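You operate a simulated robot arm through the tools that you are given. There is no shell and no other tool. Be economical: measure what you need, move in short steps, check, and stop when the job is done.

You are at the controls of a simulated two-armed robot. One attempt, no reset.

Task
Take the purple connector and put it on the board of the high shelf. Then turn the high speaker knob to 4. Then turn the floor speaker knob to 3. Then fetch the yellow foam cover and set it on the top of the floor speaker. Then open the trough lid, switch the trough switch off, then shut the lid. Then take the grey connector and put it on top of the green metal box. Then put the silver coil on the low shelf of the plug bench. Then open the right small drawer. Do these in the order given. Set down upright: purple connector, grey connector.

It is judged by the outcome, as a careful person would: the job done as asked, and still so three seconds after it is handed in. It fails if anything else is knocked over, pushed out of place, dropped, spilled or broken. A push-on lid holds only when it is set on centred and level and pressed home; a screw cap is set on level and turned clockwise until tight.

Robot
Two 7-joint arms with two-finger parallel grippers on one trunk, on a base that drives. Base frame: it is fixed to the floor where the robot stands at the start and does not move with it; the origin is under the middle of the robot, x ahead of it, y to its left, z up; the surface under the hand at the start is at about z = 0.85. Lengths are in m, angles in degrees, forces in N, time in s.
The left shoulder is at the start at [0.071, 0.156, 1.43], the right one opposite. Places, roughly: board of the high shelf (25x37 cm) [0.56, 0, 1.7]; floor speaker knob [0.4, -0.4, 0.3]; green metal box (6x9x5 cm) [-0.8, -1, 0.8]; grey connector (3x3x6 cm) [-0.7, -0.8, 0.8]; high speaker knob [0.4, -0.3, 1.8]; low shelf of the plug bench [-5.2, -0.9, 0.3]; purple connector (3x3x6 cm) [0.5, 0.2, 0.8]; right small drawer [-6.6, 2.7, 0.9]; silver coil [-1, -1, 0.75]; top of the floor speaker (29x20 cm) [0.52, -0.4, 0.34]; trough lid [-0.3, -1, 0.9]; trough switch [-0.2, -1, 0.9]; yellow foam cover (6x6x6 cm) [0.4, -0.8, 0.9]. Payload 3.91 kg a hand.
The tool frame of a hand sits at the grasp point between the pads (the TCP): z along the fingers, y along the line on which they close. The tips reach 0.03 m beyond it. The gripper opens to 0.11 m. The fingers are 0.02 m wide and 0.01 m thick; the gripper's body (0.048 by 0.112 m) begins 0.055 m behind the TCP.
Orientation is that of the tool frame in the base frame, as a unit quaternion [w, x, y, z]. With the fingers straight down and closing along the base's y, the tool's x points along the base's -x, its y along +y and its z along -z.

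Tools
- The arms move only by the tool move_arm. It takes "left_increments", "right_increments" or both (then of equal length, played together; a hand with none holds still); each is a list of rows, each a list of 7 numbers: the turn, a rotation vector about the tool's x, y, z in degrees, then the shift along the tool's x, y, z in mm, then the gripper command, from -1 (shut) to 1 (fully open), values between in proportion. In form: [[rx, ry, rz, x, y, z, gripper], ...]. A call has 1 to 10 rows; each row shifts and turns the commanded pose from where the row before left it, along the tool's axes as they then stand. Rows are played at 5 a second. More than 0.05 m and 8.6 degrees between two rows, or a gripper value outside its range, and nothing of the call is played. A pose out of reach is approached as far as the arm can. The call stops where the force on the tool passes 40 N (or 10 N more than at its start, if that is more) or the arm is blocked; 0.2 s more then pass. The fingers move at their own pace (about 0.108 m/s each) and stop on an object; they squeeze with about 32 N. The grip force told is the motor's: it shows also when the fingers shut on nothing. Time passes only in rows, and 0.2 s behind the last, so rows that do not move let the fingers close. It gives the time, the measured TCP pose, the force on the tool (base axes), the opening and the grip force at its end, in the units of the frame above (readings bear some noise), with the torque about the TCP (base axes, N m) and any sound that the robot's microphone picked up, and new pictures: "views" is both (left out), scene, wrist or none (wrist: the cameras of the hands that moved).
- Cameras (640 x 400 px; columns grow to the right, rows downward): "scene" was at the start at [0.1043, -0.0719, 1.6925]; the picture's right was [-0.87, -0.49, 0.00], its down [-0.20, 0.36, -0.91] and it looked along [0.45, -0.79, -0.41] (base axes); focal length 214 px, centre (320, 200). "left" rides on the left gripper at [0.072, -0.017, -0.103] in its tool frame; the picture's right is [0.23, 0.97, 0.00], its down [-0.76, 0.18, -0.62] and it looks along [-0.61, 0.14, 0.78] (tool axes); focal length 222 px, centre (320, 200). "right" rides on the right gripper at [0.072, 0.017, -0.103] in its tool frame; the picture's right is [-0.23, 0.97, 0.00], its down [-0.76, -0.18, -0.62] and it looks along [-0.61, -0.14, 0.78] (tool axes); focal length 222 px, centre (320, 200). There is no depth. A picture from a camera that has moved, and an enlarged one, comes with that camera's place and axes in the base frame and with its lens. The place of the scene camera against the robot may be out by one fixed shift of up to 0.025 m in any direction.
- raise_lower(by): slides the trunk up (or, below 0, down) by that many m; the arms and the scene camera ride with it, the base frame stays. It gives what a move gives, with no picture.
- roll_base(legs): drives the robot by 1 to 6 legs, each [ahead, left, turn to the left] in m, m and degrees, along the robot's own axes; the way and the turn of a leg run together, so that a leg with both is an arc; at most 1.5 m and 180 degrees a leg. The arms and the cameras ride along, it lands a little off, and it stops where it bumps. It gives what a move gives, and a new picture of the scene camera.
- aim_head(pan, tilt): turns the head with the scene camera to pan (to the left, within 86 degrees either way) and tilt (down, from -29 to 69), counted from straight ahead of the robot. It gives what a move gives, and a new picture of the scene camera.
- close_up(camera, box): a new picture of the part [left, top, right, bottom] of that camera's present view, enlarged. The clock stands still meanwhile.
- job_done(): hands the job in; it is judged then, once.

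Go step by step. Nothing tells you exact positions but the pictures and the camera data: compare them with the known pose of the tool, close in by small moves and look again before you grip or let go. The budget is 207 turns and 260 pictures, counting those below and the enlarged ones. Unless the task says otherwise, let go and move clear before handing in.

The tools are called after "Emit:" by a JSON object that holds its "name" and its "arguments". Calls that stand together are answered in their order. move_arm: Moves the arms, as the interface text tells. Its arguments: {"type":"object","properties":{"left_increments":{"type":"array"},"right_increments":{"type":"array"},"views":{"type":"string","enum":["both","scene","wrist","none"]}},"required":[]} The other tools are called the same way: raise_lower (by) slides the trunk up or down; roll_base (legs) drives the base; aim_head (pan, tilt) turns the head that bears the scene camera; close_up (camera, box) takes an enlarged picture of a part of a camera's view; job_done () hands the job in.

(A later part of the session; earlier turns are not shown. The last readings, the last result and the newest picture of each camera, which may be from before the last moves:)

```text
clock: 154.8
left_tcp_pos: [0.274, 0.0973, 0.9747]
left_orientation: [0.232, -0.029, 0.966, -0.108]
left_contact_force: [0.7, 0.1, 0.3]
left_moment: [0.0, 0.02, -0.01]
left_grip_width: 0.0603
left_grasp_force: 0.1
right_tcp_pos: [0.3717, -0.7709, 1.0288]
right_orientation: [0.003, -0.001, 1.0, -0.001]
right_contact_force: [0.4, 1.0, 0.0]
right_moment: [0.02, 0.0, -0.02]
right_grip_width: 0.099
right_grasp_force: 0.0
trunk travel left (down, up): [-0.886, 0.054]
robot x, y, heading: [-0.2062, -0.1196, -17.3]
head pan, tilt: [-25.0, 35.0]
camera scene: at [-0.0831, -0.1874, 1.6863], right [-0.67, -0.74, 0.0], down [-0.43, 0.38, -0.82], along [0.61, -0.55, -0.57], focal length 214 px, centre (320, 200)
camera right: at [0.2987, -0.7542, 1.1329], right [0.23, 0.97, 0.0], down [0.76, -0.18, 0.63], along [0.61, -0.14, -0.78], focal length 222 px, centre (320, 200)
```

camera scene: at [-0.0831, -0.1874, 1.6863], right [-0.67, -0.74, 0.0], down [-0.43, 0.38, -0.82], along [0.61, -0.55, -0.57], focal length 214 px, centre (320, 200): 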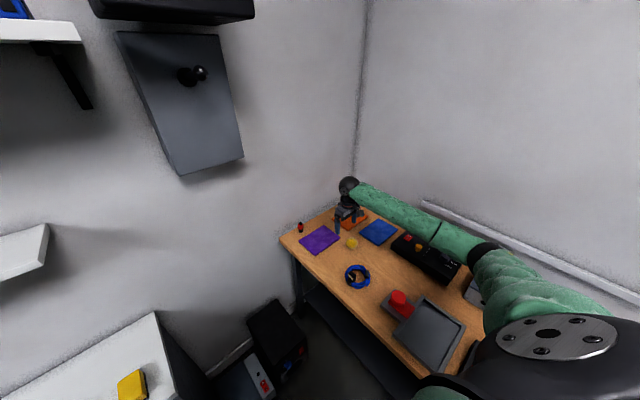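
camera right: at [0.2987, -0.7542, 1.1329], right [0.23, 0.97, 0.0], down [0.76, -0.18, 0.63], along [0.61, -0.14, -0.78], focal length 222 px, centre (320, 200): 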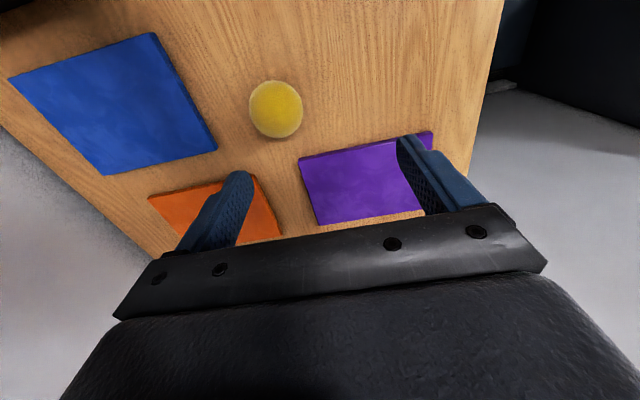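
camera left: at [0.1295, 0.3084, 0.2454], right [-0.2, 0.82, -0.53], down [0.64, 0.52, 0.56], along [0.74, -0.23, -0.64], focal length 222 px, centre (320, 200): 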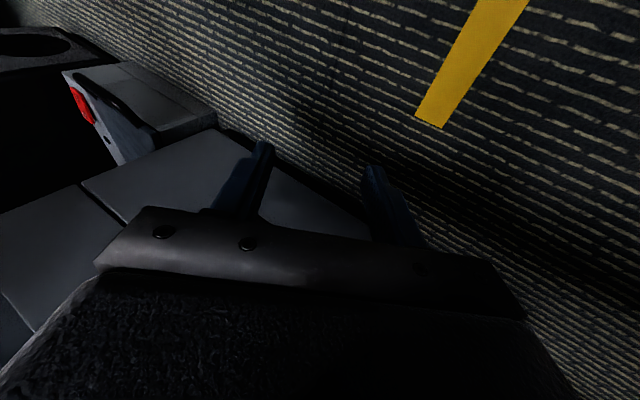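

The cover is at (0.361, -0.819), centre z≈0.88. Centring above it and descending partway.

Emit:
{"name": "move_arm", "arguments": {"right_increments": [[0, 0, 0, 11, -24, 0, 0.8], [0, 0, 0, 0, -24, 20, 0.8], [0, 0, 0, 0, 0, 35, 0.8], [0, 0, 0, 0, 0, 35, 0.8]], "views": "wrist"}}

```text
clock: 155.8
left_tcp_pos: [0.2743, 0.0965, 0.9752]
left_orientation: [0.233, -0.029, 0.966, -0.107]
left_contact_force: [0.0, 0.0, -0.1]
left_moment: [0.01, 0.01, 0.01]
left_grip_width: 0.0606
left_grasp_force: 0.1
right_tcp_pos: [0.3588, -0.8233, 0.9446]
right_orientation: [0.002, 0.0, 1.0, -0.002]
right_contact_force: [0.4, 0.5, 0.2]
right_moment: [0.04, -0.02, 0.02]
right_grip_width: 0.0992
right_grasp_force: 0.0
trunk travel left (down, up): [-0.886, 0.054]
robot x, y, heading: [-0.2009, -0.1194, -17.0]
head pan, tilt: [-25.0, 35.0]
camera right: at [0.2865, -0.8051, 1.0473], right [0.23, 0.97, 0.0], down [0.76, -0.18, 0.63], along [0.61, -0.14, -0.78], focal length 222 px, centre (320, 200)
```

right: 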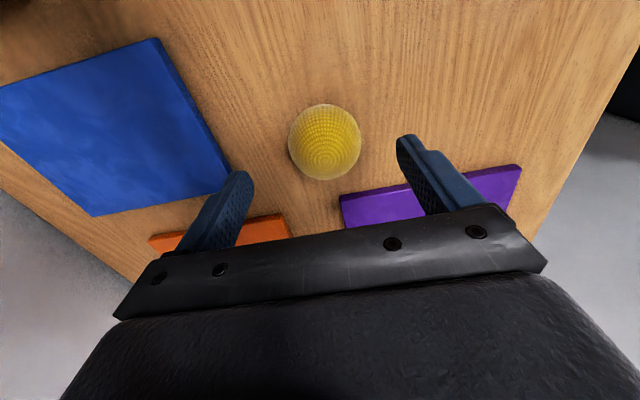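

Emit:
{"name": "move_arm", "arguments": {"right_increments": [[0, 0, 0, 0, 5, 30, 0.8], [0, 0, 0, 0, 0, 27, 0.8], [0, 0, 0, 0, 0, 0, -0.3], [0, 0, 0, 0, 0, 0, -0.6], [0, 0, 0, 0, 0, 0, -0.6]], "views": "wrist"}}

```text
clock: 157.0
left_tcp_pos: [0.2739, 0.097, 0.9761]
left_orientation: [0.233, -0.029, 0.966, -0.108]
left_contact_force: [0.2, -0.9, 0.2]
left_moment: [-0.03, -0.02, -0.01]
left_grip_width: 0.0608
left_grasp_force: 0.0
right_tcp_pos: [0.3576, -0.8181, 0.8878]
right_orientation: [0.001, 0.0, 1.0, -0.001]
right_contact_force: [0.9, 0.9, 0.0]
right_moment: [0.03, 0.01, -0.02]
right_grip_width: 0.0563
right_grasp_force: 31.7
trunk travel left (down, up): [-0.886, 0.054]
robot x, y, heading: [-0.202, -0.1198, -17.1]
head pan, tilt: [-25.0, 35.0]
camera right: at [0.2849, -0.8011, 0.9903], right [0.23, 0.97, 0.0], down [0.76, -0.18, 0.63], along [0.61, -0.14, -0.78], focal length 222 px, centre (320, 200)
```

right: 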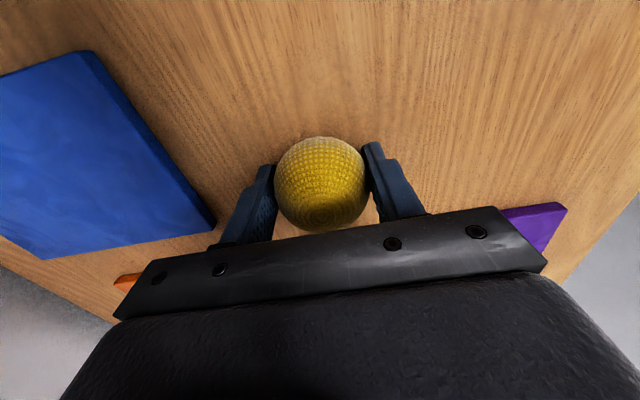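

Foam cover is held. Lifting and carrying it over toward the speaker.

Emit:
{"name": "move_arm", "arguments": {"right_increments": [[0, 0, 0, 0, 0, -45, -0.6], [0, 0, 0, 0, 0, -45, -0.6], [0, 0, 0, 0, 20, -40, -0.6], [0, 0, 0, -12, 46, 0, -0.6], [0, 0, 0, -12, 46, 0, -0.6], [0, 0, 0, -12, 46, 0, -0.6], [0, 0, 0, -12, 46, 0, -0.6], [0, 0, 0, -12, 46, 0, -0.6], [0, 0, 0, -12, 46, 0, -0.6], [0, 0, 0, -12, 46, 0, -0.6]], "views": "none"}}

Emit:
{"name": "move_arm", "arguments": {"right_increments": [[0, 0, 0, -8, 42, 0, -0.6], [0, 0, 0, -8, 42, 0, -0.6], [0, 0, 0, 0, 0, 0, -0.6]], "left_increments": [[0, 0, 0, 35, 0, -15, 0.1], [0, 0, 0, 35, 0, -15, 0.1], [0, 0, 0, 35, 0, -15, 0.1]], "views": "both"}}

```text
clock: 159.2
left_tcp_pos: [0.2751, 0.0975, 0.9749]
left_orientation: [0.233, -0.029, 0.966, -0.108]
left_contact_force: [-0.3, -0.3, -0.1]
left_moment: [0.03, 0.0, 0.02]
left_grip_width: 0.0608
left_grasp_force: 0.1
right_tcp_pos: [0.4392, -0.4753, 1.0153]
right_orientation: [0.002, 0.001, 1.0, -0.002]
right_contact_force: [1.4, 0.1, -0.1]
right_moment: [-0.02, -0.03, -0.04]
right_grip_width: 0.0559
right_grasp_force: 31.6
trunk travel left (down, up): [-0.886, 0.054]
robot x, y, heading: [-0.2035, -0.1247, -17.0]
head pan, tilt: [-25.0, 35.0]
```

```text
clock: 160.0
left_tcp_pos: [0.1885, 0.098, 0.9214]
left_orientation: [0.233, -0.026, 0.966, -0.106]
left_contact_force: [-0.9, -0.5, 0.2]
left_moment: [0.05, -0.09, 0.03]
left_grip_width: 0.0604
left_grasp_force: 0.1
left hand out of reach, approached as far as the arm can: row 1, 2, 3
right_tcp_pos: [0.4552, -0.3903, 1.0169]
right_orientation: [0.003, 0.0, 1.0, -0.001]
right_contact_force: [0.5, -0.1, -0.2]
right_moment: [-0.03, 0.0, 0.03]
right_grip_width: 0.0562
right_grasp_force: 32.1
trunk travel left (down, up): [-0.886, 0.054]
robot x, y, heading: [-0.2019, -0.1202, -17.1]
head pan, tilt: [-25.0, 35.0]
camera scene: at [-0.0854, -0.189, 1.6863], right [-0.67, -0.74, 0.0], down [-0.42, 0.39, -0.82], along [0.61, -0.55, -0.57], focal length 214 px, centre (320, 200)
camera right: at [0.3823, -0.3743, 1.1201], right [0.23, 0.97, 0.0], down [0.76, -0.18, 0.63], along [0.61, -0.14, -0.78], focal length 222 px, centre (320, 200)
camera left: at [0.0762, 0.0944, 0.9826], right [-0.2, 0.93, -0.31], down [0.39, 0.37, 0.84], along [0.9, 0.05, -0.44], focal length 222 px, centre (320, 200)
```

scene: 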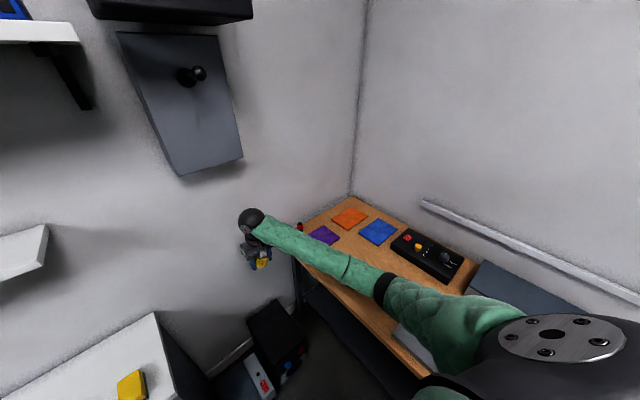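
right: 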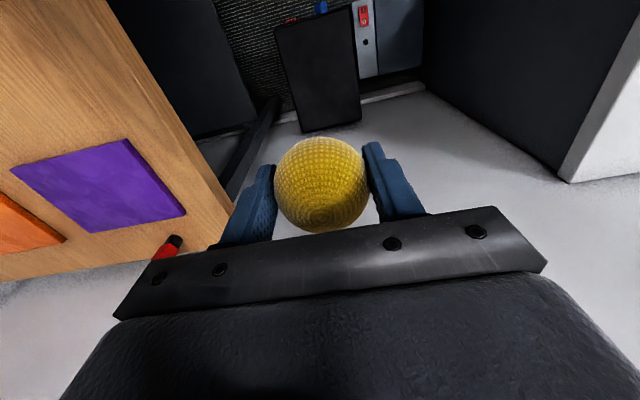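
left: 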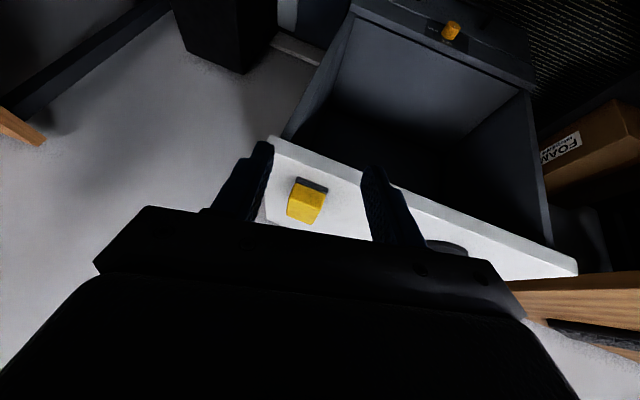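

From the wrist view the speaker top spans x 0.37–0.67, y −0.50…−0.29. I'll extend the right arm downward first (so its elbow stays clear of the desk), then lower the trunk.

Emit:
{"name": "move_arm", "arguments": {"right_increments": [[0, 0, 0, -6, 0, 45, -0.6], [0, 0, 0, -6, 0, 45, -0.6], [0, 0, 0, -6, 0, 45, -0.6], [0, 0, 0, -6, 0, 45, -0.6], [0, 0, 0, 0, 0, 45, -0.6]], "views": "scene"}}

```text
clock: 161.2
left_tcp_pos: [0.191, 0.0992, 0.9203]
left_orientation: [0.232, -0.029, 0.966, -0.108]
left_contact_force: [-0.3, -0.1, -1.0]
left_moment: [-0.03, 0.0, 0.02]
left_grip_width: 0.0604
left_grasp_force: 0.1
right_tcp_pos: [0.483, -0.3937, 0.7909]
right_orientation: [0.003, 0.0, 1.0, -0.001]
right_contact_force: [0.3, -0.3, 0.6]
right_moment: [-0.04, 0.01, 0.01]
right_grip_width: 0.0563
right_grasp_force: 31.7
trunk travel left (down, up): [-0.886, 0.054]
robot x, y, heading: [-0.2038, -0.1203, -17.1]
head pan, tilt: [-25.0, 35.0]
camera scene: at [-0.0828, -0.1866, 1.6864], right [-0.67, -0.74, 0.0], down [-0.43, 0.38, -0.82], along [0.61, -0.55, -0.57], focal length 214 px, centre (320, 200)
```

scene: 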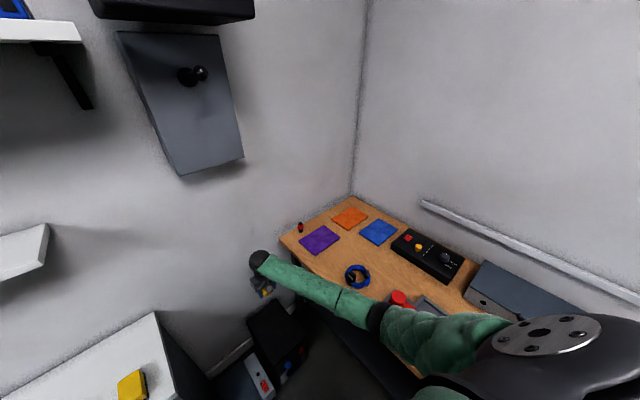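

Emit:
{"name": "move_arm", "arguments": {"right_increments": [[0, 0, 0, 0, 0, 35, -0.6], [0, 0, 0, 0, 0, 35, -0.6], [0, 0, 0, 0, 0, 35, -0.6]], "views": "scene"}}

```text
clock: 162.0
left_tcp_pos: [0.1891, 0.0989, 0.9209]
left_orientation: [0.233, -0.029, 0.966, -0.108]
left_contact_force: [0.4, 0.2, 0.7]
left_moment: [0.01, -0.03, -0.01]
left_grip_width: 0.0607
left_grasp_force: 0.1
right_tcp_pos: [0.4849, -0.3942, 0.6852]
right_orientation: [0.002, 0.0, 1.0, -0.001]
right_contact_force: [1.6, -0.6, -0.1]
right_moment: [-0.03, 0.04, 0.0]
right_grip_width: 0.056
right_grasp_force: 31.5
trunk travel left (down, up): [-0.886, 0.054]
robot x, y, heading: [-0.2077, -0.1229, -16.8]
head pan, tilt: [-25.0, 35.0]
camera scene: at [-0.0829, -0.1861, 1.6864], right [-0.67, -0.74, 0.0], down [-0.43, 0.38, -0.82], along [0.61, -0.55, -0.57], focal length 214 px, centre (320, 200)
```

scene: 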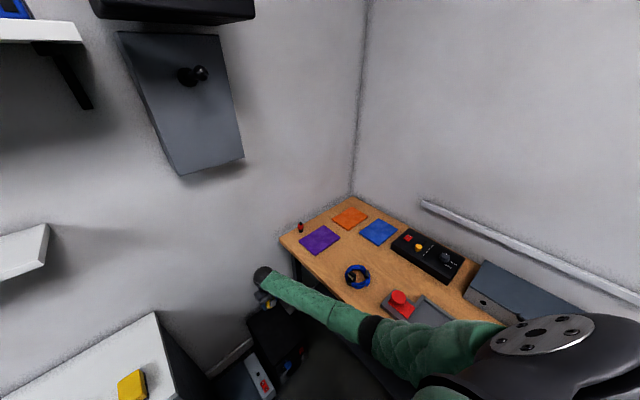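

Emit:
{"name": "raise_lower", "arguments": {"by": -0.2}}

Emit:
{"name": "aim_head", "arguments": {"pan": -15, "tilt": 45}}

```text
clock: 164.2
left_tcp_pos: [0.1891, 0.0996, 0.7209]
left_orientation: [0.233, -0.028, 0.966, -0.109]
left_contact_force: [0.3, -0.5, 0.2]
left_moment: [-0.04, -0.01, 0.03]
left_grip_width: 0.0607
left_grasp_force: 0.1
right_tcp_pos: [0.485, -0.3927, 0.4845]
right_orientation: [0.002, -0.001, 1.0, 0.0]
right_contact_force: [-0.1, 0.2, 0.3]
right_moment: [-0.02, 0.01, -0.01]
right_grip_width: 0.0564
right_grasp_force: 32.0
trunk travel left (down, up): [-0.686, 0.254]
robot x, y, heading: [-0.2064, -0.118, -16.9]
head pan, tilt: [-25.0, 35.0]
```

```text
clock: 164.9
left_tcp_pos: [0.1903, 0.1, 0.7212]
left_orientation: [0.233, -0.029, 0.966, -0.109]
left_contact_force: [0.4, -0.2, 0.0]
left_moment: [-0.01, 0.01, -0.04]
left_grip_width: 0.0604
left_grasp_force: 0.0
right_tcp_pos: [0.483, -0.3929, 0.4853]
right_orientation: [0.002, 0.0, 1.0, 0.0]
right_contact_force: [-0.6, 0.3, 0.0]
right_moment: [0.01, -0.04, 0.0]
right_grip_width: 0.056
right_grasp_force: 31.7
trunk travel left (down, up): [-0.686, 0.254]
robot x, y, heading: [-0.2018, -0.1194, -17.1]
head pan, tilt: [-15.0, 45.0]
camera scene: at [-0.0799, -0.1701, 1.4716], right [-0.53, -0.85, 0.0], down [-0.6, 0.38, -0.71], along [0.6, -0.38, -0.71], focal length 214 px, centre (320, 200)
```

scene: 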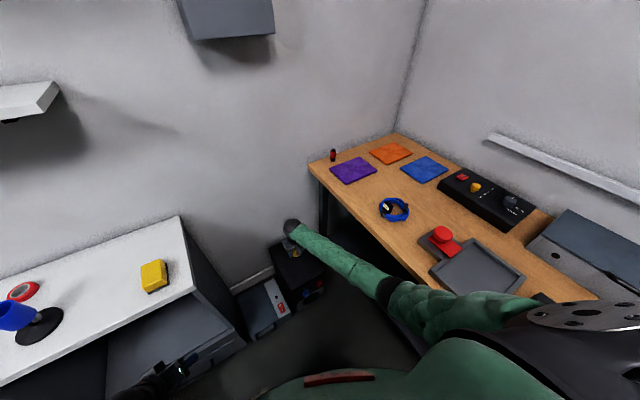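

Emit:
{"name": "raise_lower", "arguments": {"by": -0.08}}

Emit:
{"name": "move_arm", "arguments": {"right_increments": [[0, 0, 0, 0, 0, 4, -0.6]], "views": "wrist"}}

Emit:
{"name": "close_up", "arguments": {"camera": "scene", "box": [250, 190, 350, 310]}}

```text
clock: 166.1
left_tcp_pos: [0.1883, 0.1004, 0.6417]
left_orientation: [0.233, -0.029, 0.966, -0.109]
left_contact_force: [0.2, 0.4, 0.6]
left_moment: [0.02, 0.01, -0.03]
left_grip_width: 0.0606
left_grasp_force: 0.0
right_tcp_pos: [0.4845, -0.3941, 0.4054]
right_orientation: [0.002, 0.001, 1.0, 0.0]
right_contact_force: [-0.5, -0.7, -0.5]
right_moment: [0.0, 0.01, 0.0]
right_grip_width: 0.056
right_grasp_force: 32.0
trunk travel left (down, up): [-0.606, 0.334]
robot x, y, heading: [-0.2069, -0.1205, -17.0]
head pan, tilt: [-15.0, 45.0]
```

```text
clock: 166.5
left_tcp_pos: [0.1893, 0.0999, 0.6406]
left_orientation: [0.233, -0.029, 0.966, -0.108]
left_contact_force: [0.1, -0.2, -0.4]
left_moment: [-0.02, -0.02, -0.03]
left_grip_width: 0.0605
left_grasp_force: 0.0
right_tcp_pos: [0.4843, -0.3921, 0.4012]
right_orientation: [0.002, 0.0, 1.0, -0.001]
right_contact_force: [-1.0, 0.4, -0.3]
right_moment: [0.01, 0.02, 0.02]
right_grip_width: 0.0561
right_grasp_force: 31.7
trunk travel left (down, up): [-0.606, 0.334]
robot x, y, heading: [-0.2074, -0.1199, -17.2]
head pan, tilt: [-15.0, 45.0]
camera right: at [0.412, -0.3756, 0.5046], right [0.23, 0.97, 0.0], down [0.76, -0.18, 0.63], along [0.61, -0.14, -0.78], focal length 222 px, centre (320, 200)
```

right: 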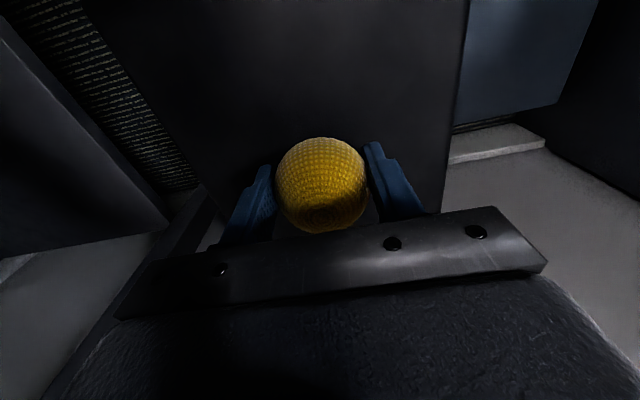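

```text
3.33 times, centred on (300, 250) of scene
camera zoom: at [-0.0796, -0.1703, 1.3915], right [-0.53, -0.85, 0.0], down [-0.6, 0.38, -0.71], along [0.6, -0.38, -0.71], focal length 715 px, centre (387, 33)
```

zoom: 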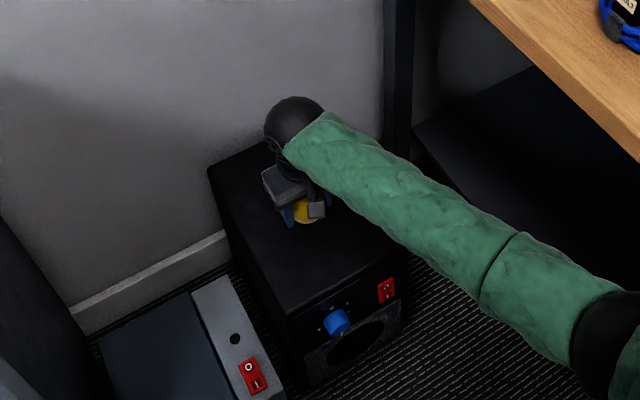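

Centred above the speaker top. Lowering until contact.

Emit:
{"name": "move_arm", "arguments": {"right_increments": [[0, 0, 0, 0, 0, 4, -0.6], [0, 0, 0, 0, 0, 4, -0.6], [0, 0, 0, 0, 0, 4, -0.6]], "views": "none"}}

Emit:
{"name": "move_arm", "arguments": {"right_increments": [[0, 0, 0, 0, 0, 3, -0.6], [0, 0, 0, 0, 0, 3, -0.6]], "views": "wrist"}}

```text
clock: 167.3
left_tcp_pos: [0.1895, 0.0999, 0.6406]
left_orientation: [0.232, -0.029, 0.966, -0.108]
left_contact_force: [0.4, 1.1, 0.3]
left_moment: [-0.02, -0.01, 0.0]
left_grip_width: 0.0605
left_grasp_force: 0.1
right_tcp_pos: [0.4851, -0.3928, 0.388]
right_orientation: [0.002, 0.001, 1.0, 0.0]
right_contact_force: [-0.6, 0.1, 0.4]
right_moment: [0.02, 0.02, -0.02]
right_grip_width: 0.0565
right_grasp_force: 32.3
trunk travel left (down, up): [-0.606, 0.334]
robot x, y, heading: [-0.2024, -0.1246, -17.1]
head pan, tilt: [-15.0, 45.0]
```

```text
clock: 167.9
left_tcp_pos: [0.1888, 0.0996, 0.6408]
left_orientation: [0.232, -0.029, 0.966, -0.109]
left_contact_force: [-2.0, 0.0, 0.5]
left_moment: [-0.05, 0.01, 0.02]
left_grip_width: 0.0603
left_grasp_force: 0.1
right_tcp_pos: [0.4835, -0.3933, 0.3839]
right_orientation: [0.001, 0.0, 1.0, -0.001]
right_contact_force: [-0.6, -0.2, -0.4]
right_moment: [0.01, 0.02, 0.0]
right_grip_width: 0.0563
right_grasp_force: 32.2
trunk travel left (down, up): [-0.606, 0.334]
robot x, y, heading: [-0.2075, -0.1179, -17.3]
head pan, tilt: [-15.0, 45.0]
camera right: at [0.4113, -0.3762, 0.4865], right [0.23, 0.97, 0.0], down [0.76, -0.18, 0.63], along [0.61, -0.14, -0.78], focal length 222 px, centre (320, 200)
```

right: 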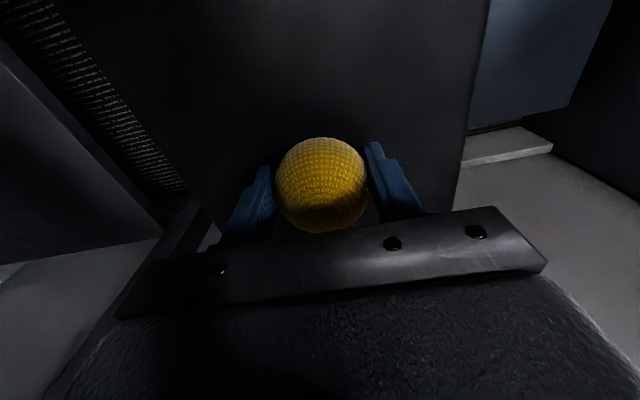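

Emit:
{"name": "move_arm", "arguments": {"right_increments": [[0, 0, 0, 0, 0, 3, -0.6], [0, 0, 0, 0, 0, 3, -0.6], [0, 0, 0, 0, 0, 2, -0.6]], "views": "none"}}

Emit:
{"name": "close_up", "arguments": {"camera": "right", "box": [200, 80, 440, 240]}}

```text
clock: 168.7
left_tcp_pos: [0.1897, 0.1005, 0.642]
left_orientation: [0.233, -0.028, 0.966, -0.108]
left_contact_force: [-0.2, -0.7, -0.3]
left_moment: [0.0, 0.01, 0.03]
left_grip_width: 0.0605
left_grasp_force: 0.0
right_tcp_pos: [0.4844, -0.3941, 0.3779]
right_orientation: [0.003, -0.001, 1.0, -0.001]
right_contact_force: [-2.3, -0.2, 14.4]
right_moment: [-0.12, -0.04, -0.02]
right_grip_width: 0.0565
right_grasp_force: 32.0
trunk travel left (down, up): [-0.606, 0.334]
robot x, y, heading: [-0.2046, -0.121, -17.2]
head pan, tilt: [-15.0, 45.0]
```

```text
2.50 times, centred on (320, 160) of right
camera zoom: at [0.4118, -0.3762, 0.4796], right [0.23, 0.97, 0.0], down [0.76, -0.18, 0.63], along [0.61, -0.14, -0.78], focal length 555 px, centre (320, 300)
```

zoom: 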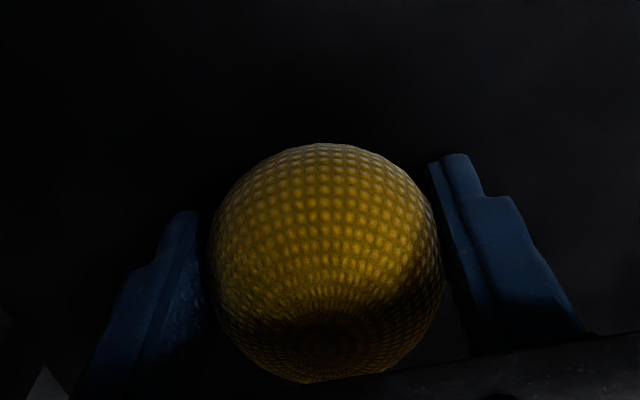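

Contact at 14 N. Opening slowly and lifting straight off.

Emit:
{"name": "move_arm", "arguments": {"right_increments": [[0, 0, 0, 0, 0, -1, 0.1], [0, 0, 0, 0, 0, 0, 0.3], [0, 0, 0, 0, 0, 0, 0.6], [0, 0, 0, 0, 0, 0, 0.8], [0, 0, 0, 0, 0, -15, 0.8], [0, 0, 0, 0, 0, -35, 0.8], [0, 0, 0, 0, 0, -45, 0.8], [0, 0, 0, 0, 0, -45, 0.8]], "views": "wrist"}}

```text
clock: 170.5
left_tcp_pos: [0.1892, 0.0983, 0.64]
left_orientation: [0.232, -0.029, 0.966, -0.108]
left_contact_force: [1.0, -0.2, 0.2]
left_moment: [0.0, 0.0, -0.03]
left_grip_width: 0.0604
left_grasp_force: 0.0
right_tcp_pos: [0.4833, -0.3951, 0.5161]
right_orientation: [0.001, 0.0, 1.0, -0.001]
right_contact_force: [0.5, -0.3, 0.1]
right_moment: [-0.02, -0.04, 0.02]
right_grip_width: 0.0987
right_grasp_force: 0.0
trunk travel left (down, up): [-0.606, 0.334]
robot x, y, heading: [-0.2033, -0.1219, -17.1]
head pan, tilt: [-15.0, 45.0]
camera right: at [0.4107, -0.3781, 0.6185], right [0.23, 0.97, 0.0], down [0.76, -0.18, 0.63], along [0.61, -0.14, -0.78], focal length 222 px, centre (320, 200)
```

right: 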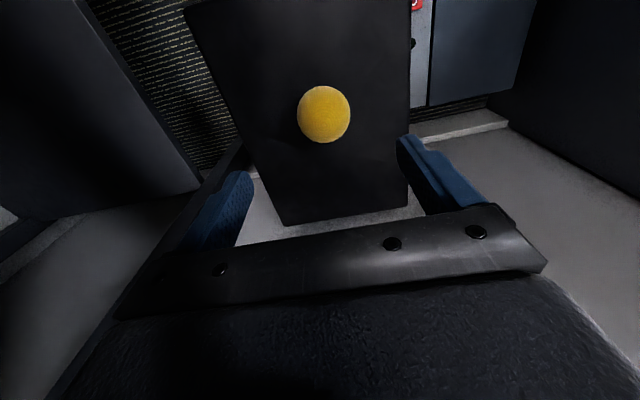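

The foam cover stays on the speaker. Raising the trunk again and looking at the trough.

Emit:
{"name": "raise_lower", "arguments": {"by": 0.3}}

Emit:
{"name": "aim_head", "arguments": {"pan": -80, "tilt": 35}}

```text
clock: 173.5
left_tcp_pos: [0.1896, 0.0998, 0.9416]
left_orientation: [0.232, -0.029, 0.966, -0.108]
left_contact_force: [-0.2, -1.1, -0.1]
left_moment: [0.0, -0.02, 0.0]
left_grip_width: 0.0605
left_grasp_force: 0.0
right_tcp_pos: [0.4837, -0.3953, 0.8151]
right_orientation: [0.002, -0.001, 1.0, -0.001]
right_contact_force: [-0.7, -0.5, 0.2]
right_moment: [-0.03, -0.02, -0.02]
right_grip_width: 0.0987
right_grasp_force: 0.2
trunk travel left (down, up): [-0.906, 0.034]
robot x, y, heading: [-0.2086, -0.1208, -17.3]
head pan, tilt: [-15.0, 45.0]
```

```text
clock: 174.9
left_tcp_pos: [0.189, 0.0984, 0.9406]
left_orientation: [0.232, -0.029, 0.966, -0.108]
left_contact_force: [0.1, -0.1, -0.5]
left_moment: [-0.03, -0.01, -0.04]
left_grip_width: 0.0605
left_grasp_force: 0.0
right_tcp_pos: [0.4837, -0.3966, 0.8158]
right_orientation: [0.002, 0.001, 1.0, 0.0]
right_contact_force: [-0.3, 0.1, -0.4]
right_moment: [0.0, 0.0, -0.01]
right_grip_width: 0.0991
right_grasp_force: 0.0
trunk travel left (down, up): [-0.906, 0.034]
robot x, y, heading: [-0.2064, -0.12, -17.3]
head pan, tilt: [-80.0, 35.0]
camera scene: at [-0.1592, -0.2146, 1.7063], right [-0.99, 0.12, 0.0], down [0.07, 0.57, -0.82], along [-0.1, -0.81, -0.57], focal length 214 px, centre (320, 200)
```

scene: 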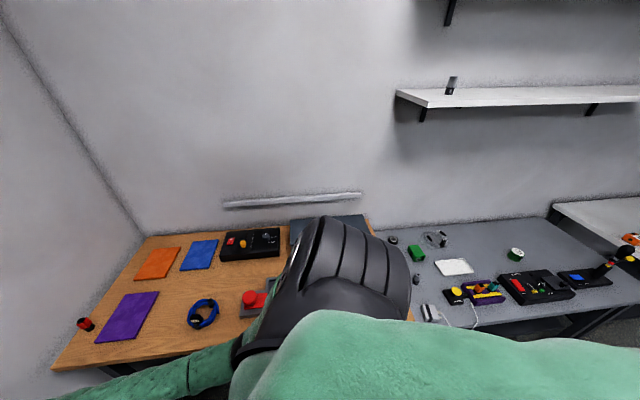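

I'll raise and retract the right hand, then turn to face the right desk.

Emit:
{"name": "move_arm", "arguments": {"right_increments": [[0, 0, 0, 5, 0, -48, 0.3], [0, 0, 0, 20, 0, -45, 0.3], [0, 0, 0, 20, 0, -45, 0.3], [0, 0, 0, 20, 0, -45, 0.3], [0, 0, 0, 20, 0, -45, 0.3], [0, 0, 0, 20, 0, -45, 0.3], [0, 0, 0, 20, 0, -45, 0.3], [0, 0, 0, 20, 0, -45, 0.3], [0, 0, 0, 20, 0, -45, 0.3]], "views": "none"}}

Emit:
{"name": "roll_base", "arguments": {"legs": [[0, 0, -73]]}}

Emit:
{"name": "aim_head", "arguments": {"pan": 0, "tilt": 35}}

```text
clock: 176.9
left_tcp_pos: [0.1883, 0.099, 0.9407]
left_orientation: [0.233, -0.03, 0.966, -0.108]
left_contact_force: [0.1, 0.9, -0.3]
left_moment: [0.01, 0.01, 0.0]
left_grip_width: 0.0604
left_grasp_force: 0.1
right_tcp_pos: [0.318, -0.3959, 1.2216]
right_orientation: [0.002, 0.0, 1.0, -0.001]
right_contact_force: [0.2, 0.4, -1.1]
right_moment: [0.0, 0.01, -0.01]
right_grip_width: 0.0716
right_grasp_force: 0.1
trunk travel left (down, up): [-0.906, 0.034]
robot x, y, heading: [-0.2066, -0.1207, -17.4]
head pan, tilt: [-80.0, 35.0]
```

```text
clock: 180.4
left_tcp_pos: [0.1161, -0.4387, 0.9397]
left_orientation: [0.12, 0.558, 0.789, -0.227]
left_contact_force: [0.3, 0.2, -0.6]
left_moment: [0.01, 0.01, -0.02]
left_grip_width: 0.0605
left_grasp_force: 0.0
right_tcp_pos: [-0.3232, -0.7001, 1.2208]
right_orientation: [0.001, 0.601, 0.799, -0.001]
right_contact_force: [0.0, -0.2, 0.3]
right_moment: [0.02, 0.02, 0.03]
right_grip_width: 0.0712
right_grasp_force: 0.0
trunk travel left (down, up): [-0.906, 0.034]
robot x, y, heading: [-0.2051, -0.122, -91.0]
head pan, tilt: [-80.0, 35.0]
camera scene: at [-0.2844, -0.1767, 1.7063], right [-0.16, 0.99, 0.0], down [0.57, 0.09, -0.82], along [-0.81, -0.13, -0.57], focal length 214 px, centre (320, 200)
```

scene: 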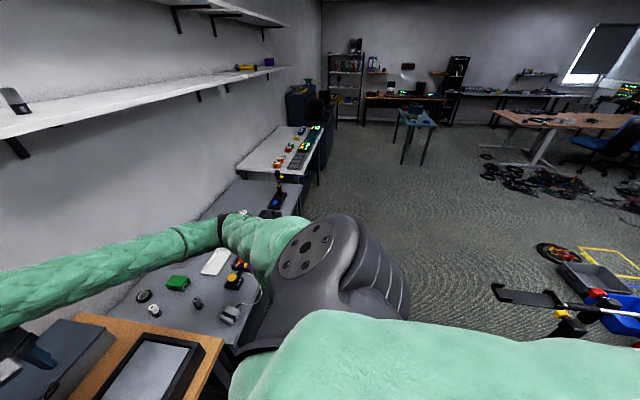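

```text
clock: 182.0
left_tcp_pos: [0.1165, -0.4381, 0.9404]
left_orientation: [0.12, 0.558, 0.789, -0.227]
left_contact_force: [-0.1, 0.3, -1.1]
left_moment: [0.04, -0.03, -0.02]
left_grip_width: 0.0606
left_grasp_force: 0.1
right_tcp_pos: [-0.3229, -0.7006, 1.2224]
right_orientation: [0.0, 0.602, 0.799, -0.002]
right_contact_force: [0.5, 0.0, 0.2]
right_moment: [-0.03, -0.01, 0.0]
right_grip_width: 0.0714
right_grasp_force: 0.0
trunk travel left (down, up): [-0.906, 0.034]
robot x, y, heading: [-0.2023, -0.1221, -91.0]
head pan, tilt: [0.0, 35.0]
camera scene: at [-0.199, -0.2509, 1.7063], right [-1.0, 0.02, 0.0], down [0.01, 0.57, -0.82], along [-0.01, -0.82, -0.57], focal length 214 px, centre (320, 200)
```

scene: 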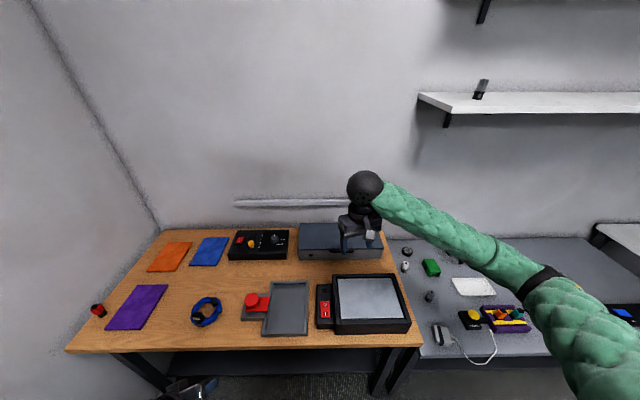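

The trough is the grey lidded box at the back, about (-0.3, -1.02). Zooming in.

Emit:
{"name": "close_up", "arguments": {"camera": "scene", "box": [220, 205, 420, 345]}}

```text
2.86 times, centred on (320, 275) of scene
camera zoom: at [-0.199, -0.2509, 1.7063], right [-1.0, 0.02, 0.0], down [0.01, 0.57, -0.82], along [-0.01, -0.82, -0.57], focal length 613 px, centre (320, -14)
```

zoom: 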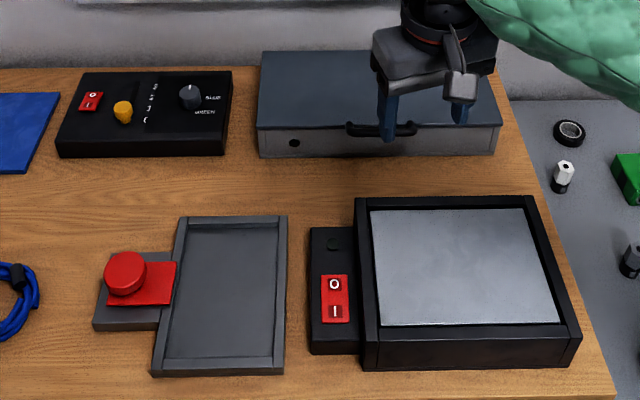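

The lid (top z≈0.92) has a bar handle at the centre of its front edge near (-0.31, -0.95); hinge at the back. Bringing the right hand nearer to view it.

Emit:
{"name": "move_arm", "arguments": {"right_increments": [[0, 0, 8, 0, 0, 0, 0.3], [0, 0, 8, 0, 0, 0, 0.3], [0, 0, 0, -20, 3, 30, 0.3], [0, 0, 0, -20, 3, 30, 0.3], [0, 0, 0, -20, 3, 30, 0.3], [0, 0, 0, -20, 3, 30, 0.3]], "views": "wrist"}}

```text
clock: 183.4
left_tcp_pos: [0.1161, -0.4401, 0.9409]
left_orientation: [0.121, 0.558, 0.789, -0.227]
left_contact_force: [0.6, -0.1, -0.2]
left_moment: [0.01, 0.0, -0.03]
left_grip_width: 0.0607
left_grasp_force: 0.0
right_tcp_pos: [-0.3136, -0.7843, 1.1042]
right_orientation: [0.001, 0.706, 0.708, -0.001]
right_contact_force: [0.1, -0.4, 0.9]
right_moment: [-0.03, 0.0, 0.0]
right_grip_width: 0.0714
right_grasp_force: 0.1
trunk travel left (down, up): [-0.906, 0.034]
robot x, y, heading: [-0.206, -0.1201, -91.2]
head pan, tilt: [0.0, 35.0]
camera right: at [-0.2954, -0.7111, 1.2064], right [0.97, -0.23, 0.0], down [-0.18, -0.76, 0.63], along [-0.14, -0.61, -0.78], focal length 222 px, centre (320, 200)
```

right: 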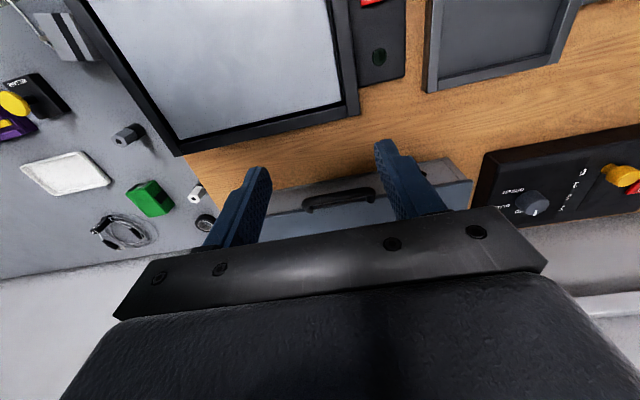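

Emit:
{"name": "close_up", "arguments": {"camera": "right", "box": [265, 145, 425, 245]}}

```text
4.00 times, centred on (345, 195) of right
camera zoom: at [-0.2954, -0.7111, 1.2064], right [0.97, -0.23, 0.0], down [-0.18, -0.76, 0.63], along [-0.14, -0.61, -0.78], focal length 888 px, centre (220, 220)
```

zoom: 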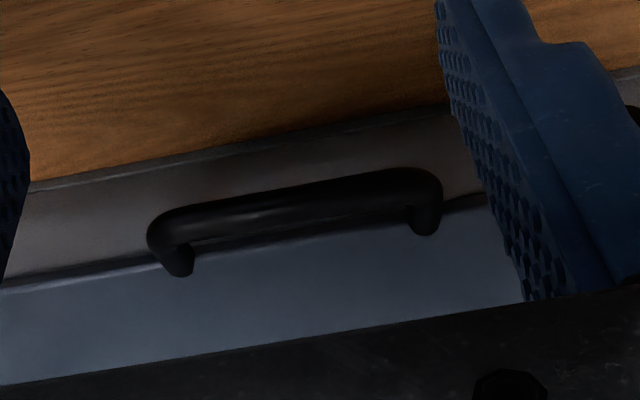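

The handle is a D-bar on the lid. I'll yaw the right hand 90° so its fingers close across the bar, and come lower for a better view.

Emit:
{"name": "move_arm", "arguments": {"right_increments": [[0, 0, -8.5, 0, 0, 0, 0.0], [0, 0, -8.5, 0, 0, 0, 0.0], [0, 0, -8.5, 0, 0, 0, 0.0], [0, 0, -8.5, 0, 0, 0, 0.0], [0, 0, -8.5, 0, 0, 0, 0.0], [0, 0, -8.5, 0, 0, 0, 0.0], [0, 0, -8.5, 0, 0, 0, 0.0], [0, 0, -8.5, 0, 0, 0, 0.0], [0, 0, -8.5, 0, 0, 0, 0.0], [0, 0, -8.5, 0, 0, 0, 0.0]], "views": "both"}}

```text
clock: 185.6
left_tcp_pos: [0.1164, -0.4387, 0.9407]
left_orientation: [0.119, 0.558, 0.79, -0.227]
left_contact_force: [0.2, 0.6, -0.6]
left_moment: [0.03, 0.03, 0.04]
left_grip_width: 0.0607
left_grasp_force: 0.0
right_tcp_pos: [-0.3112, -0.7816, 1.1009]
right_orientation: [0.0, 0.042, 0.999, -0.002]
right_contact_force: [-0.8, -0.1, 0.4]
right_moment: [-0.01, -0.01, -0.02]
right_grip_width: 0.0549
right_grasp_force: 0.1
trunk travel left (down, up): [-0.906, 0.034]
robot x, y, heading: [-0.2077, -0.1204, -90.8]
head pan, tilt: [0.0, 35.0]
camera scene: at [-0.1989, -0.251, 1.7063], right [-1.0, 0.02, 0.0], down [0.01, 0.57, -0.82], along [-0.01, -0.82, -0.57], focal length 214 px, centre (320, 200)
camera right: at [-0.3817, -0.7577, 1.2054], right [0.31, 0.95, 0.0], down [0.74, -0.24, 0.62], along [0.59, -0.19, -0.78], focal length 222 px, centre (320, 200)
```

scene: 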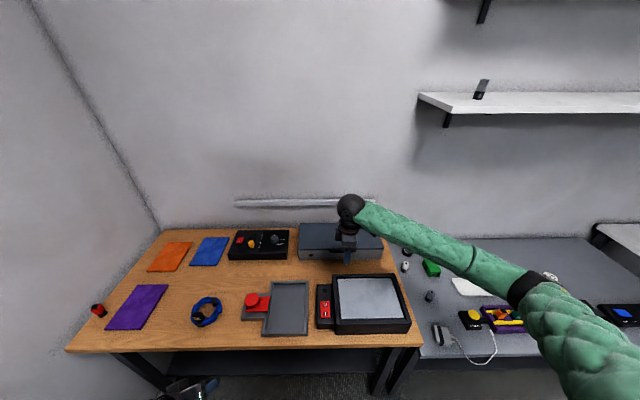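
right: 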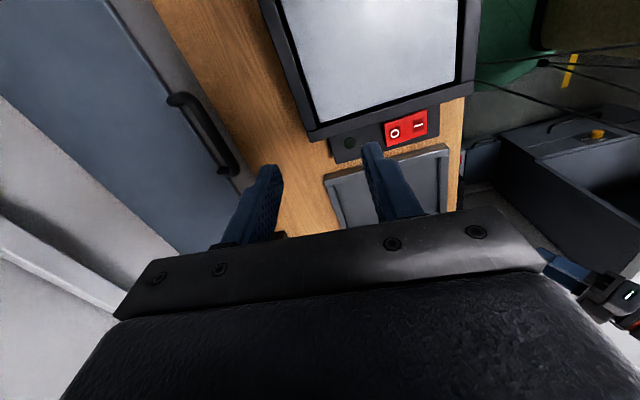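

Emit:
{"name": "close_up", "arguments": {"camera": "right", "box": [130, 70, 290, 200]}}

```text
3.08 times, centred on (210, 135) of right
camera zoom: at [-0.3817, -0.7577, 1.2054], right [0.31, 0.95, 0.0], down [0.74, -0.24, 0.62], along [0.59, -0.19, -0.78], focal length 684 px, centre (658, 400)
```

zoom: 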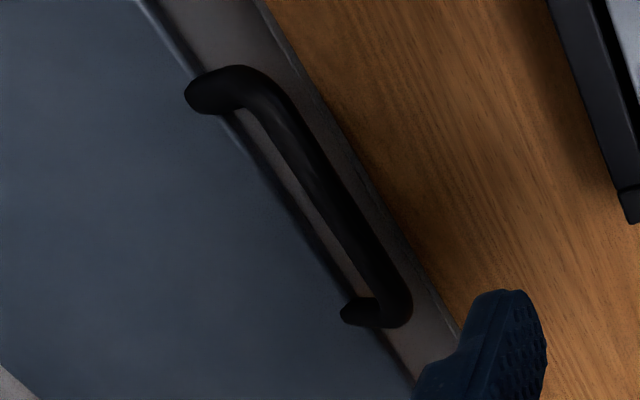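

The bar lies horizontally in front of the lid edge at y≈-0.926, z≈0.928, with a ~2.5 cm gap. I'll pitch the hand 45° forward-down so fingers straddle the bar from above/below and can follow the lid's swing.

Emit:
{"name": "move_arm", "arguments": {"right_increments": [[0, 0, -4.5, 0, 0, 0, 0.0], [7.5, 0, 0, 0, 0, 0, 0.0], [7.5, 0, 0, 0, 0, 0, 0.0], [7.5, 0, 0, 0, 0, 0, 0.0], [7.5, 0, 0, 0, 0, 0, 0.0], [7.5, 0, 0, 0, 0, 0, 0.0], [7.5, 0, 0, 0, 0, 0, 0.0]], "views": "both"}}

```text
clock: 187.2
left_tcp_pos: [0.1169, -0.4389, 0.9408]
left_orientation: [0.121, 0.557, 0.79, -0.227]
left_contact_force: [0.6, 0.5, -0.6]
left_moment: [0.01, 0.01, 0.0]
left_grip_width: 0.0606
left_grasp_force: 0.0
right_tcp_pos: [-0.3112, -0.7816, 1.1046]
right_orientation: [-0.001, 0.003, 0.923, -0.386]
right_contact_force: [0.0, 0.5, 0.5]
right_moment: [0.01, 0.02, 0.0]
right_grip_width: 0.0552
right_grasp_force: 0.0
trunk travel left (down, up): [-0.906, 0.034]
robot x, y, heading: [-0.2031, -0.1215, -91.2]
head pan, tilt: [0.0, 35.0]
camera scene: at [-0.1993, -0.2503, 1.7064], right [-1.0, 0.02, 0.0], down [0.01, 0.57, -0.82], along [-0.01, -0.82, -0.57], focal length 214 px, centre (320, 200)
camera right: at [-0.3827, -0.6956, 1.1637], right [0.23, 0.68, -0.69], down [0.76, 0.31, 0.56], along [0.6, -0.66, -0.45], focal length 222 px, centre (320, 200)
```

scene: 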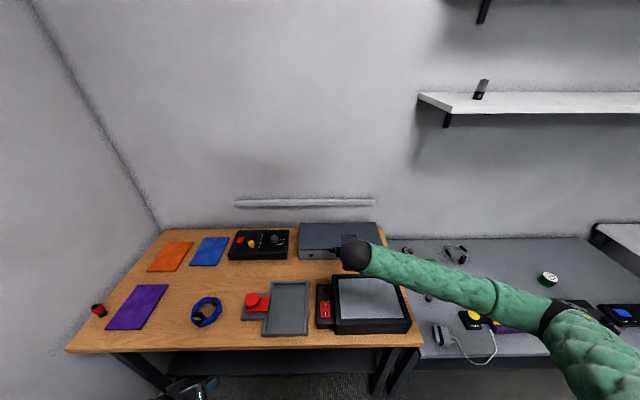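
right: 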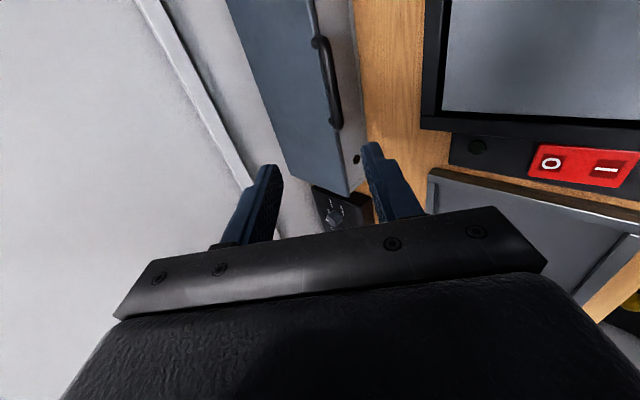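

Pitch works. Approaching the bar along the finger direction.

Emit:
{"name": "move_arm", "arguments": {"right_increments": [[0, 0, 0, 2, 8, 45, -0.2], [0, 0, 0, 2, 8, 45, -0.2], [0, 0, 0, 0, 8, 45, -0.2], [0, 0, 0, 0, 0, 30, -0.2]], "views": "wrist"}}

Emit:
{"name": "close_up", "arguments": {"camera": "right", "box": [230, 90, 430, 240]}}

```text
clock: 188.2
left_tcp_pos: [0.1165, -0.4388, 0.9403]
left_orientation: [0.121, 0.558, 0.79, -0.226]
left_contact_force: [0.5, 0.8, 0.3]
left_moment: [-0.02, 0.0, -0.01]
left_grip_width: 0.0603
left_grasp_force: 0.1
right_tcp_pos: [-0.3162, -0.8847, 0.9683]
right_orientation: [-0.001, 0.004, 0.923, -0.384]
right_contact_force: [0.0, -0.3, 0.3]
right_moment: [-0.02, -0.04, 0.03]
right_grip_width: 0.0442
right_grasp_force: 0.1
trunk travel left (down, up): [-0.906, 0.034]
robot x, y, heading: [-0.2057, -0.1268, -91.1]
head pan, tilt: [0.0, 35.0]
camera right: at [-0.3876, -0.7988, 1.0294], right [0.23, 0.68, -0.69], down [0.76, 0.31, 0.56], along [0.6, -0.66, -0.45], focal length 222 px, centre (320, 200)
```

right: 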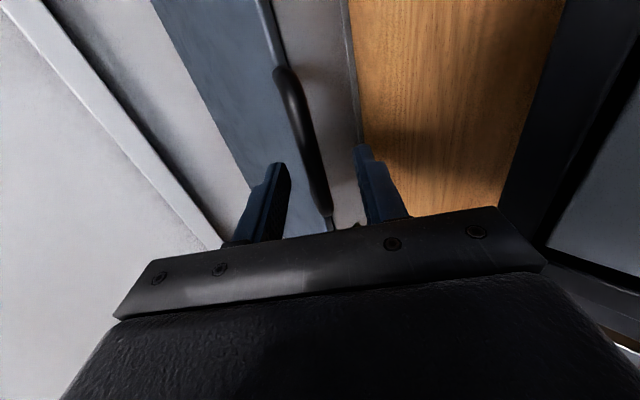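

```text
2.67 times, centred on (330, 165) of right
camera zoom: at [-0.3876, -0.7988, 1.0294], right [0.23, 0.68, -0.69], down [0.76, 0.31, 0.56], along [0.6, -0.66, -0.45], focal length 592 px, centre (293, 293)
```

zoom: 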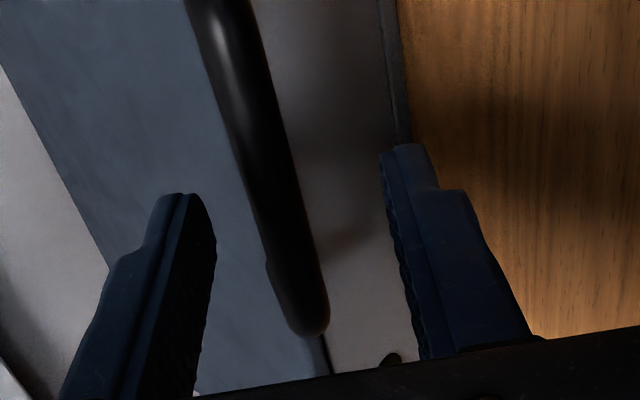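

Emit:
{"name": "move_arm", "arguments": {"right_increments": [[0, 0, 0, 0, -6, 15, -0.2], [0, 0, 0, 0, 0, 15, -0.2]], "views": "wrist"}}

Emit:
{"name": "close_up", "arguments": {"camera": "right", "box": [230, 90, 430, 240]}}

```text
clock: 188.8
left_tcp_pos: [0.1156, -0.4403, 0.9414]
left_orientation: [0.121, 0.558, 0.789, -0.227]
left_contact_force: [0.8, -0.4, -0.2]
left_moment: [-0.01, 0.0, 0.0]
left_grip_width: 0.0607
left_grasp_force: 0.1
right_tcp_pos: [-0.3187, -0.9097, 0.9518]
right_orientation: [-0.001, 0.002, 0.923, -0.384]
right_contact_force: [-0.7, -0.4, -0.2]
right_moment: [-0.02, -0.01, 0.01]
right_grip_width: 0.0438
right_grasp_force: 0.0
trunk travel left (down, up): [-0.906, 0.034]
robot x, y, heading: [-0.2014, -0.1211, -91.1]
head pan, tilt: [0.0, 35.0]
camera right: at [-0.3889, -0.8234, 1.0134], right [0.23, 0.68, -0.69], down [0.76, 0.31, 0.56], along [0.6, -0.66, -0.45], focal length 222 px, centre (320, 200)
```

right: 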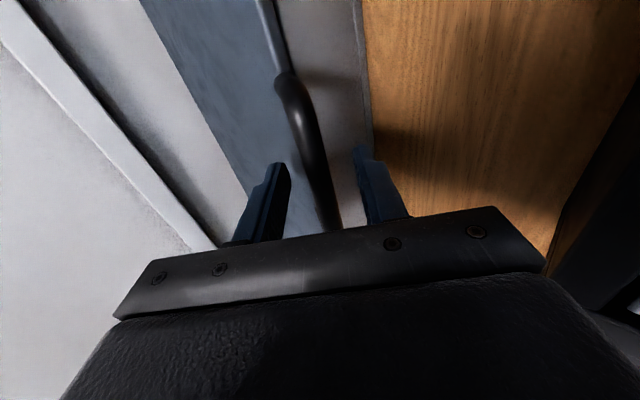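

```text
2.67 times, centred on (330, 165) of right
camera zoom: at [-0.3889, -0.8234, 1.0134], right [0.23, 0.68, -0.69], down [0.76, 0.31, 0.56], along [0.6, -0.66, -0.45], focal length 592 px, centre (293, 293)
```

zoom: 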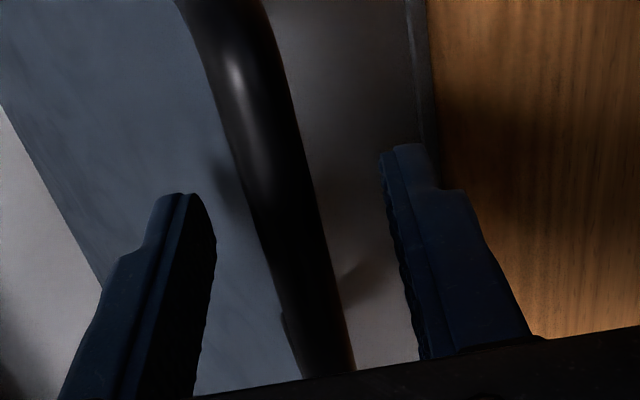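

Emit:
{"name": "move_arm", "arguments": {"right_increments": [[0, 0, 0, 0, -1, 8, -0.2], [0, 0, 0, 0, 0, 7, -0.2], [0, 0, 0, 0, 0, 0, -0.6], [0, 0, 0, 0, 0, 0, -1], [0, 0, 0, 0, 0, 0, -1]], "views": "wrist"}}

```text
clock: 190.0
left_tcp_pos: [0.115, -0.4367, 0.9413]
left_orientation: [0.122, 0.557, 0.789, -0.227]
left_contact_force: [-0.2, -0.5, 0.3]
left_moment: [-0.03, 0.0, 0.0]
left_grip_width: 0.0603
left_grasp_force: 0.1
right_tcp_pos: [-0.3168, -0.9197, 0.9466]
right_orientation: [-0.001, 0.003, 0.922, -0.387]
right_contact_force: [-1.9, -13.6, 27.5]
right_moment: [-2.37, 0.07, -0.04]
right_grip_width: 0.0219
right_grasp_force: 45.0
trunk travel left (down, up): [-0.906, 0.034]
robot x, y, heading: [-0.203, -0.1193, -90.8]
head pan, tilt: [0.0, 35.0]
camera right: at [-0.3888, -0.8338, 1.0068], right [0.23, 0.68, -0.69], down [0.76, 0.32, 0.56], along [0.6, -0.66, -0.45], focal length 222 px, centre (320, 200)
```

right: 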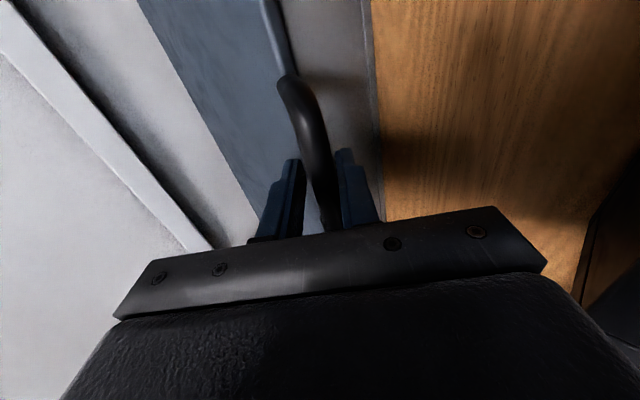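

Something bar-sized (22 mm) is gripped. Trying to swing the lid up along its arc in small steps.

Emit:
{"name": "move_arm", "arguments": {"right_increments": [[-5, 0, 0, 0, -16.6, -13, -1], [-5, 0, 0, 0, -16.6, -13, -1], [-5, 0, 0, 0, -16.6, -13, -1]], "views": "both"}}

```text
clock: 190.8
left_tcp_pos: [0.1172, -0.437, 0.9426]
left_orientation: [0.121, 0.558, 0.789, -0.228]
left_contact_force: [0.6, 0.2, 0.2]
left_moment: [0.02, 0.0, -0.01]
left_grip_width: 0.0602
left_grasp_force: 0.1
right_tcp_pos: [-0.3171, -0.9299, 1.007]
right_orientation: [-0.001, 0.002, 0.965, -0.261]
right_contact_force: [-1.0, 11.9, 11.4]
right_moment: [-1.65, -0.2, 0.15]
right_grip_width: 0.0173
right_grasp_force: 45.0
trunk travel left (down, up): [-0.906, 0.034]
robot x, y, heading: [-0.2035, -0.1214, -90.8]
head pan, tilt: [0.0, 35.0]
camera scene: at [-0.1983, -0.2481, 1.7066], right [-1.0, 0.02, 0.0], down [0.01, 0.57, -0.82], along [-0.01, -0.82, -0.57], focal length 214 px, centre (320, 200)
camera right: at [-0.3888, -0.8622, 1.0871], right [0.23, 0.84, -0.49], down [0.76, 0.16, 0.63], along [0.6, -0.52, -0.6], focal length 222 px, centre (320, 200)
```

scene: 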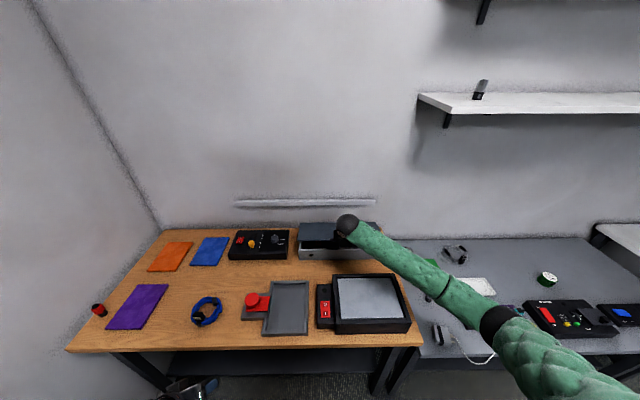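
right: 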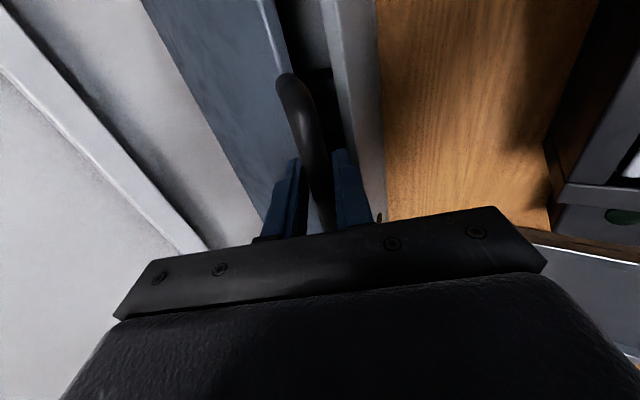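

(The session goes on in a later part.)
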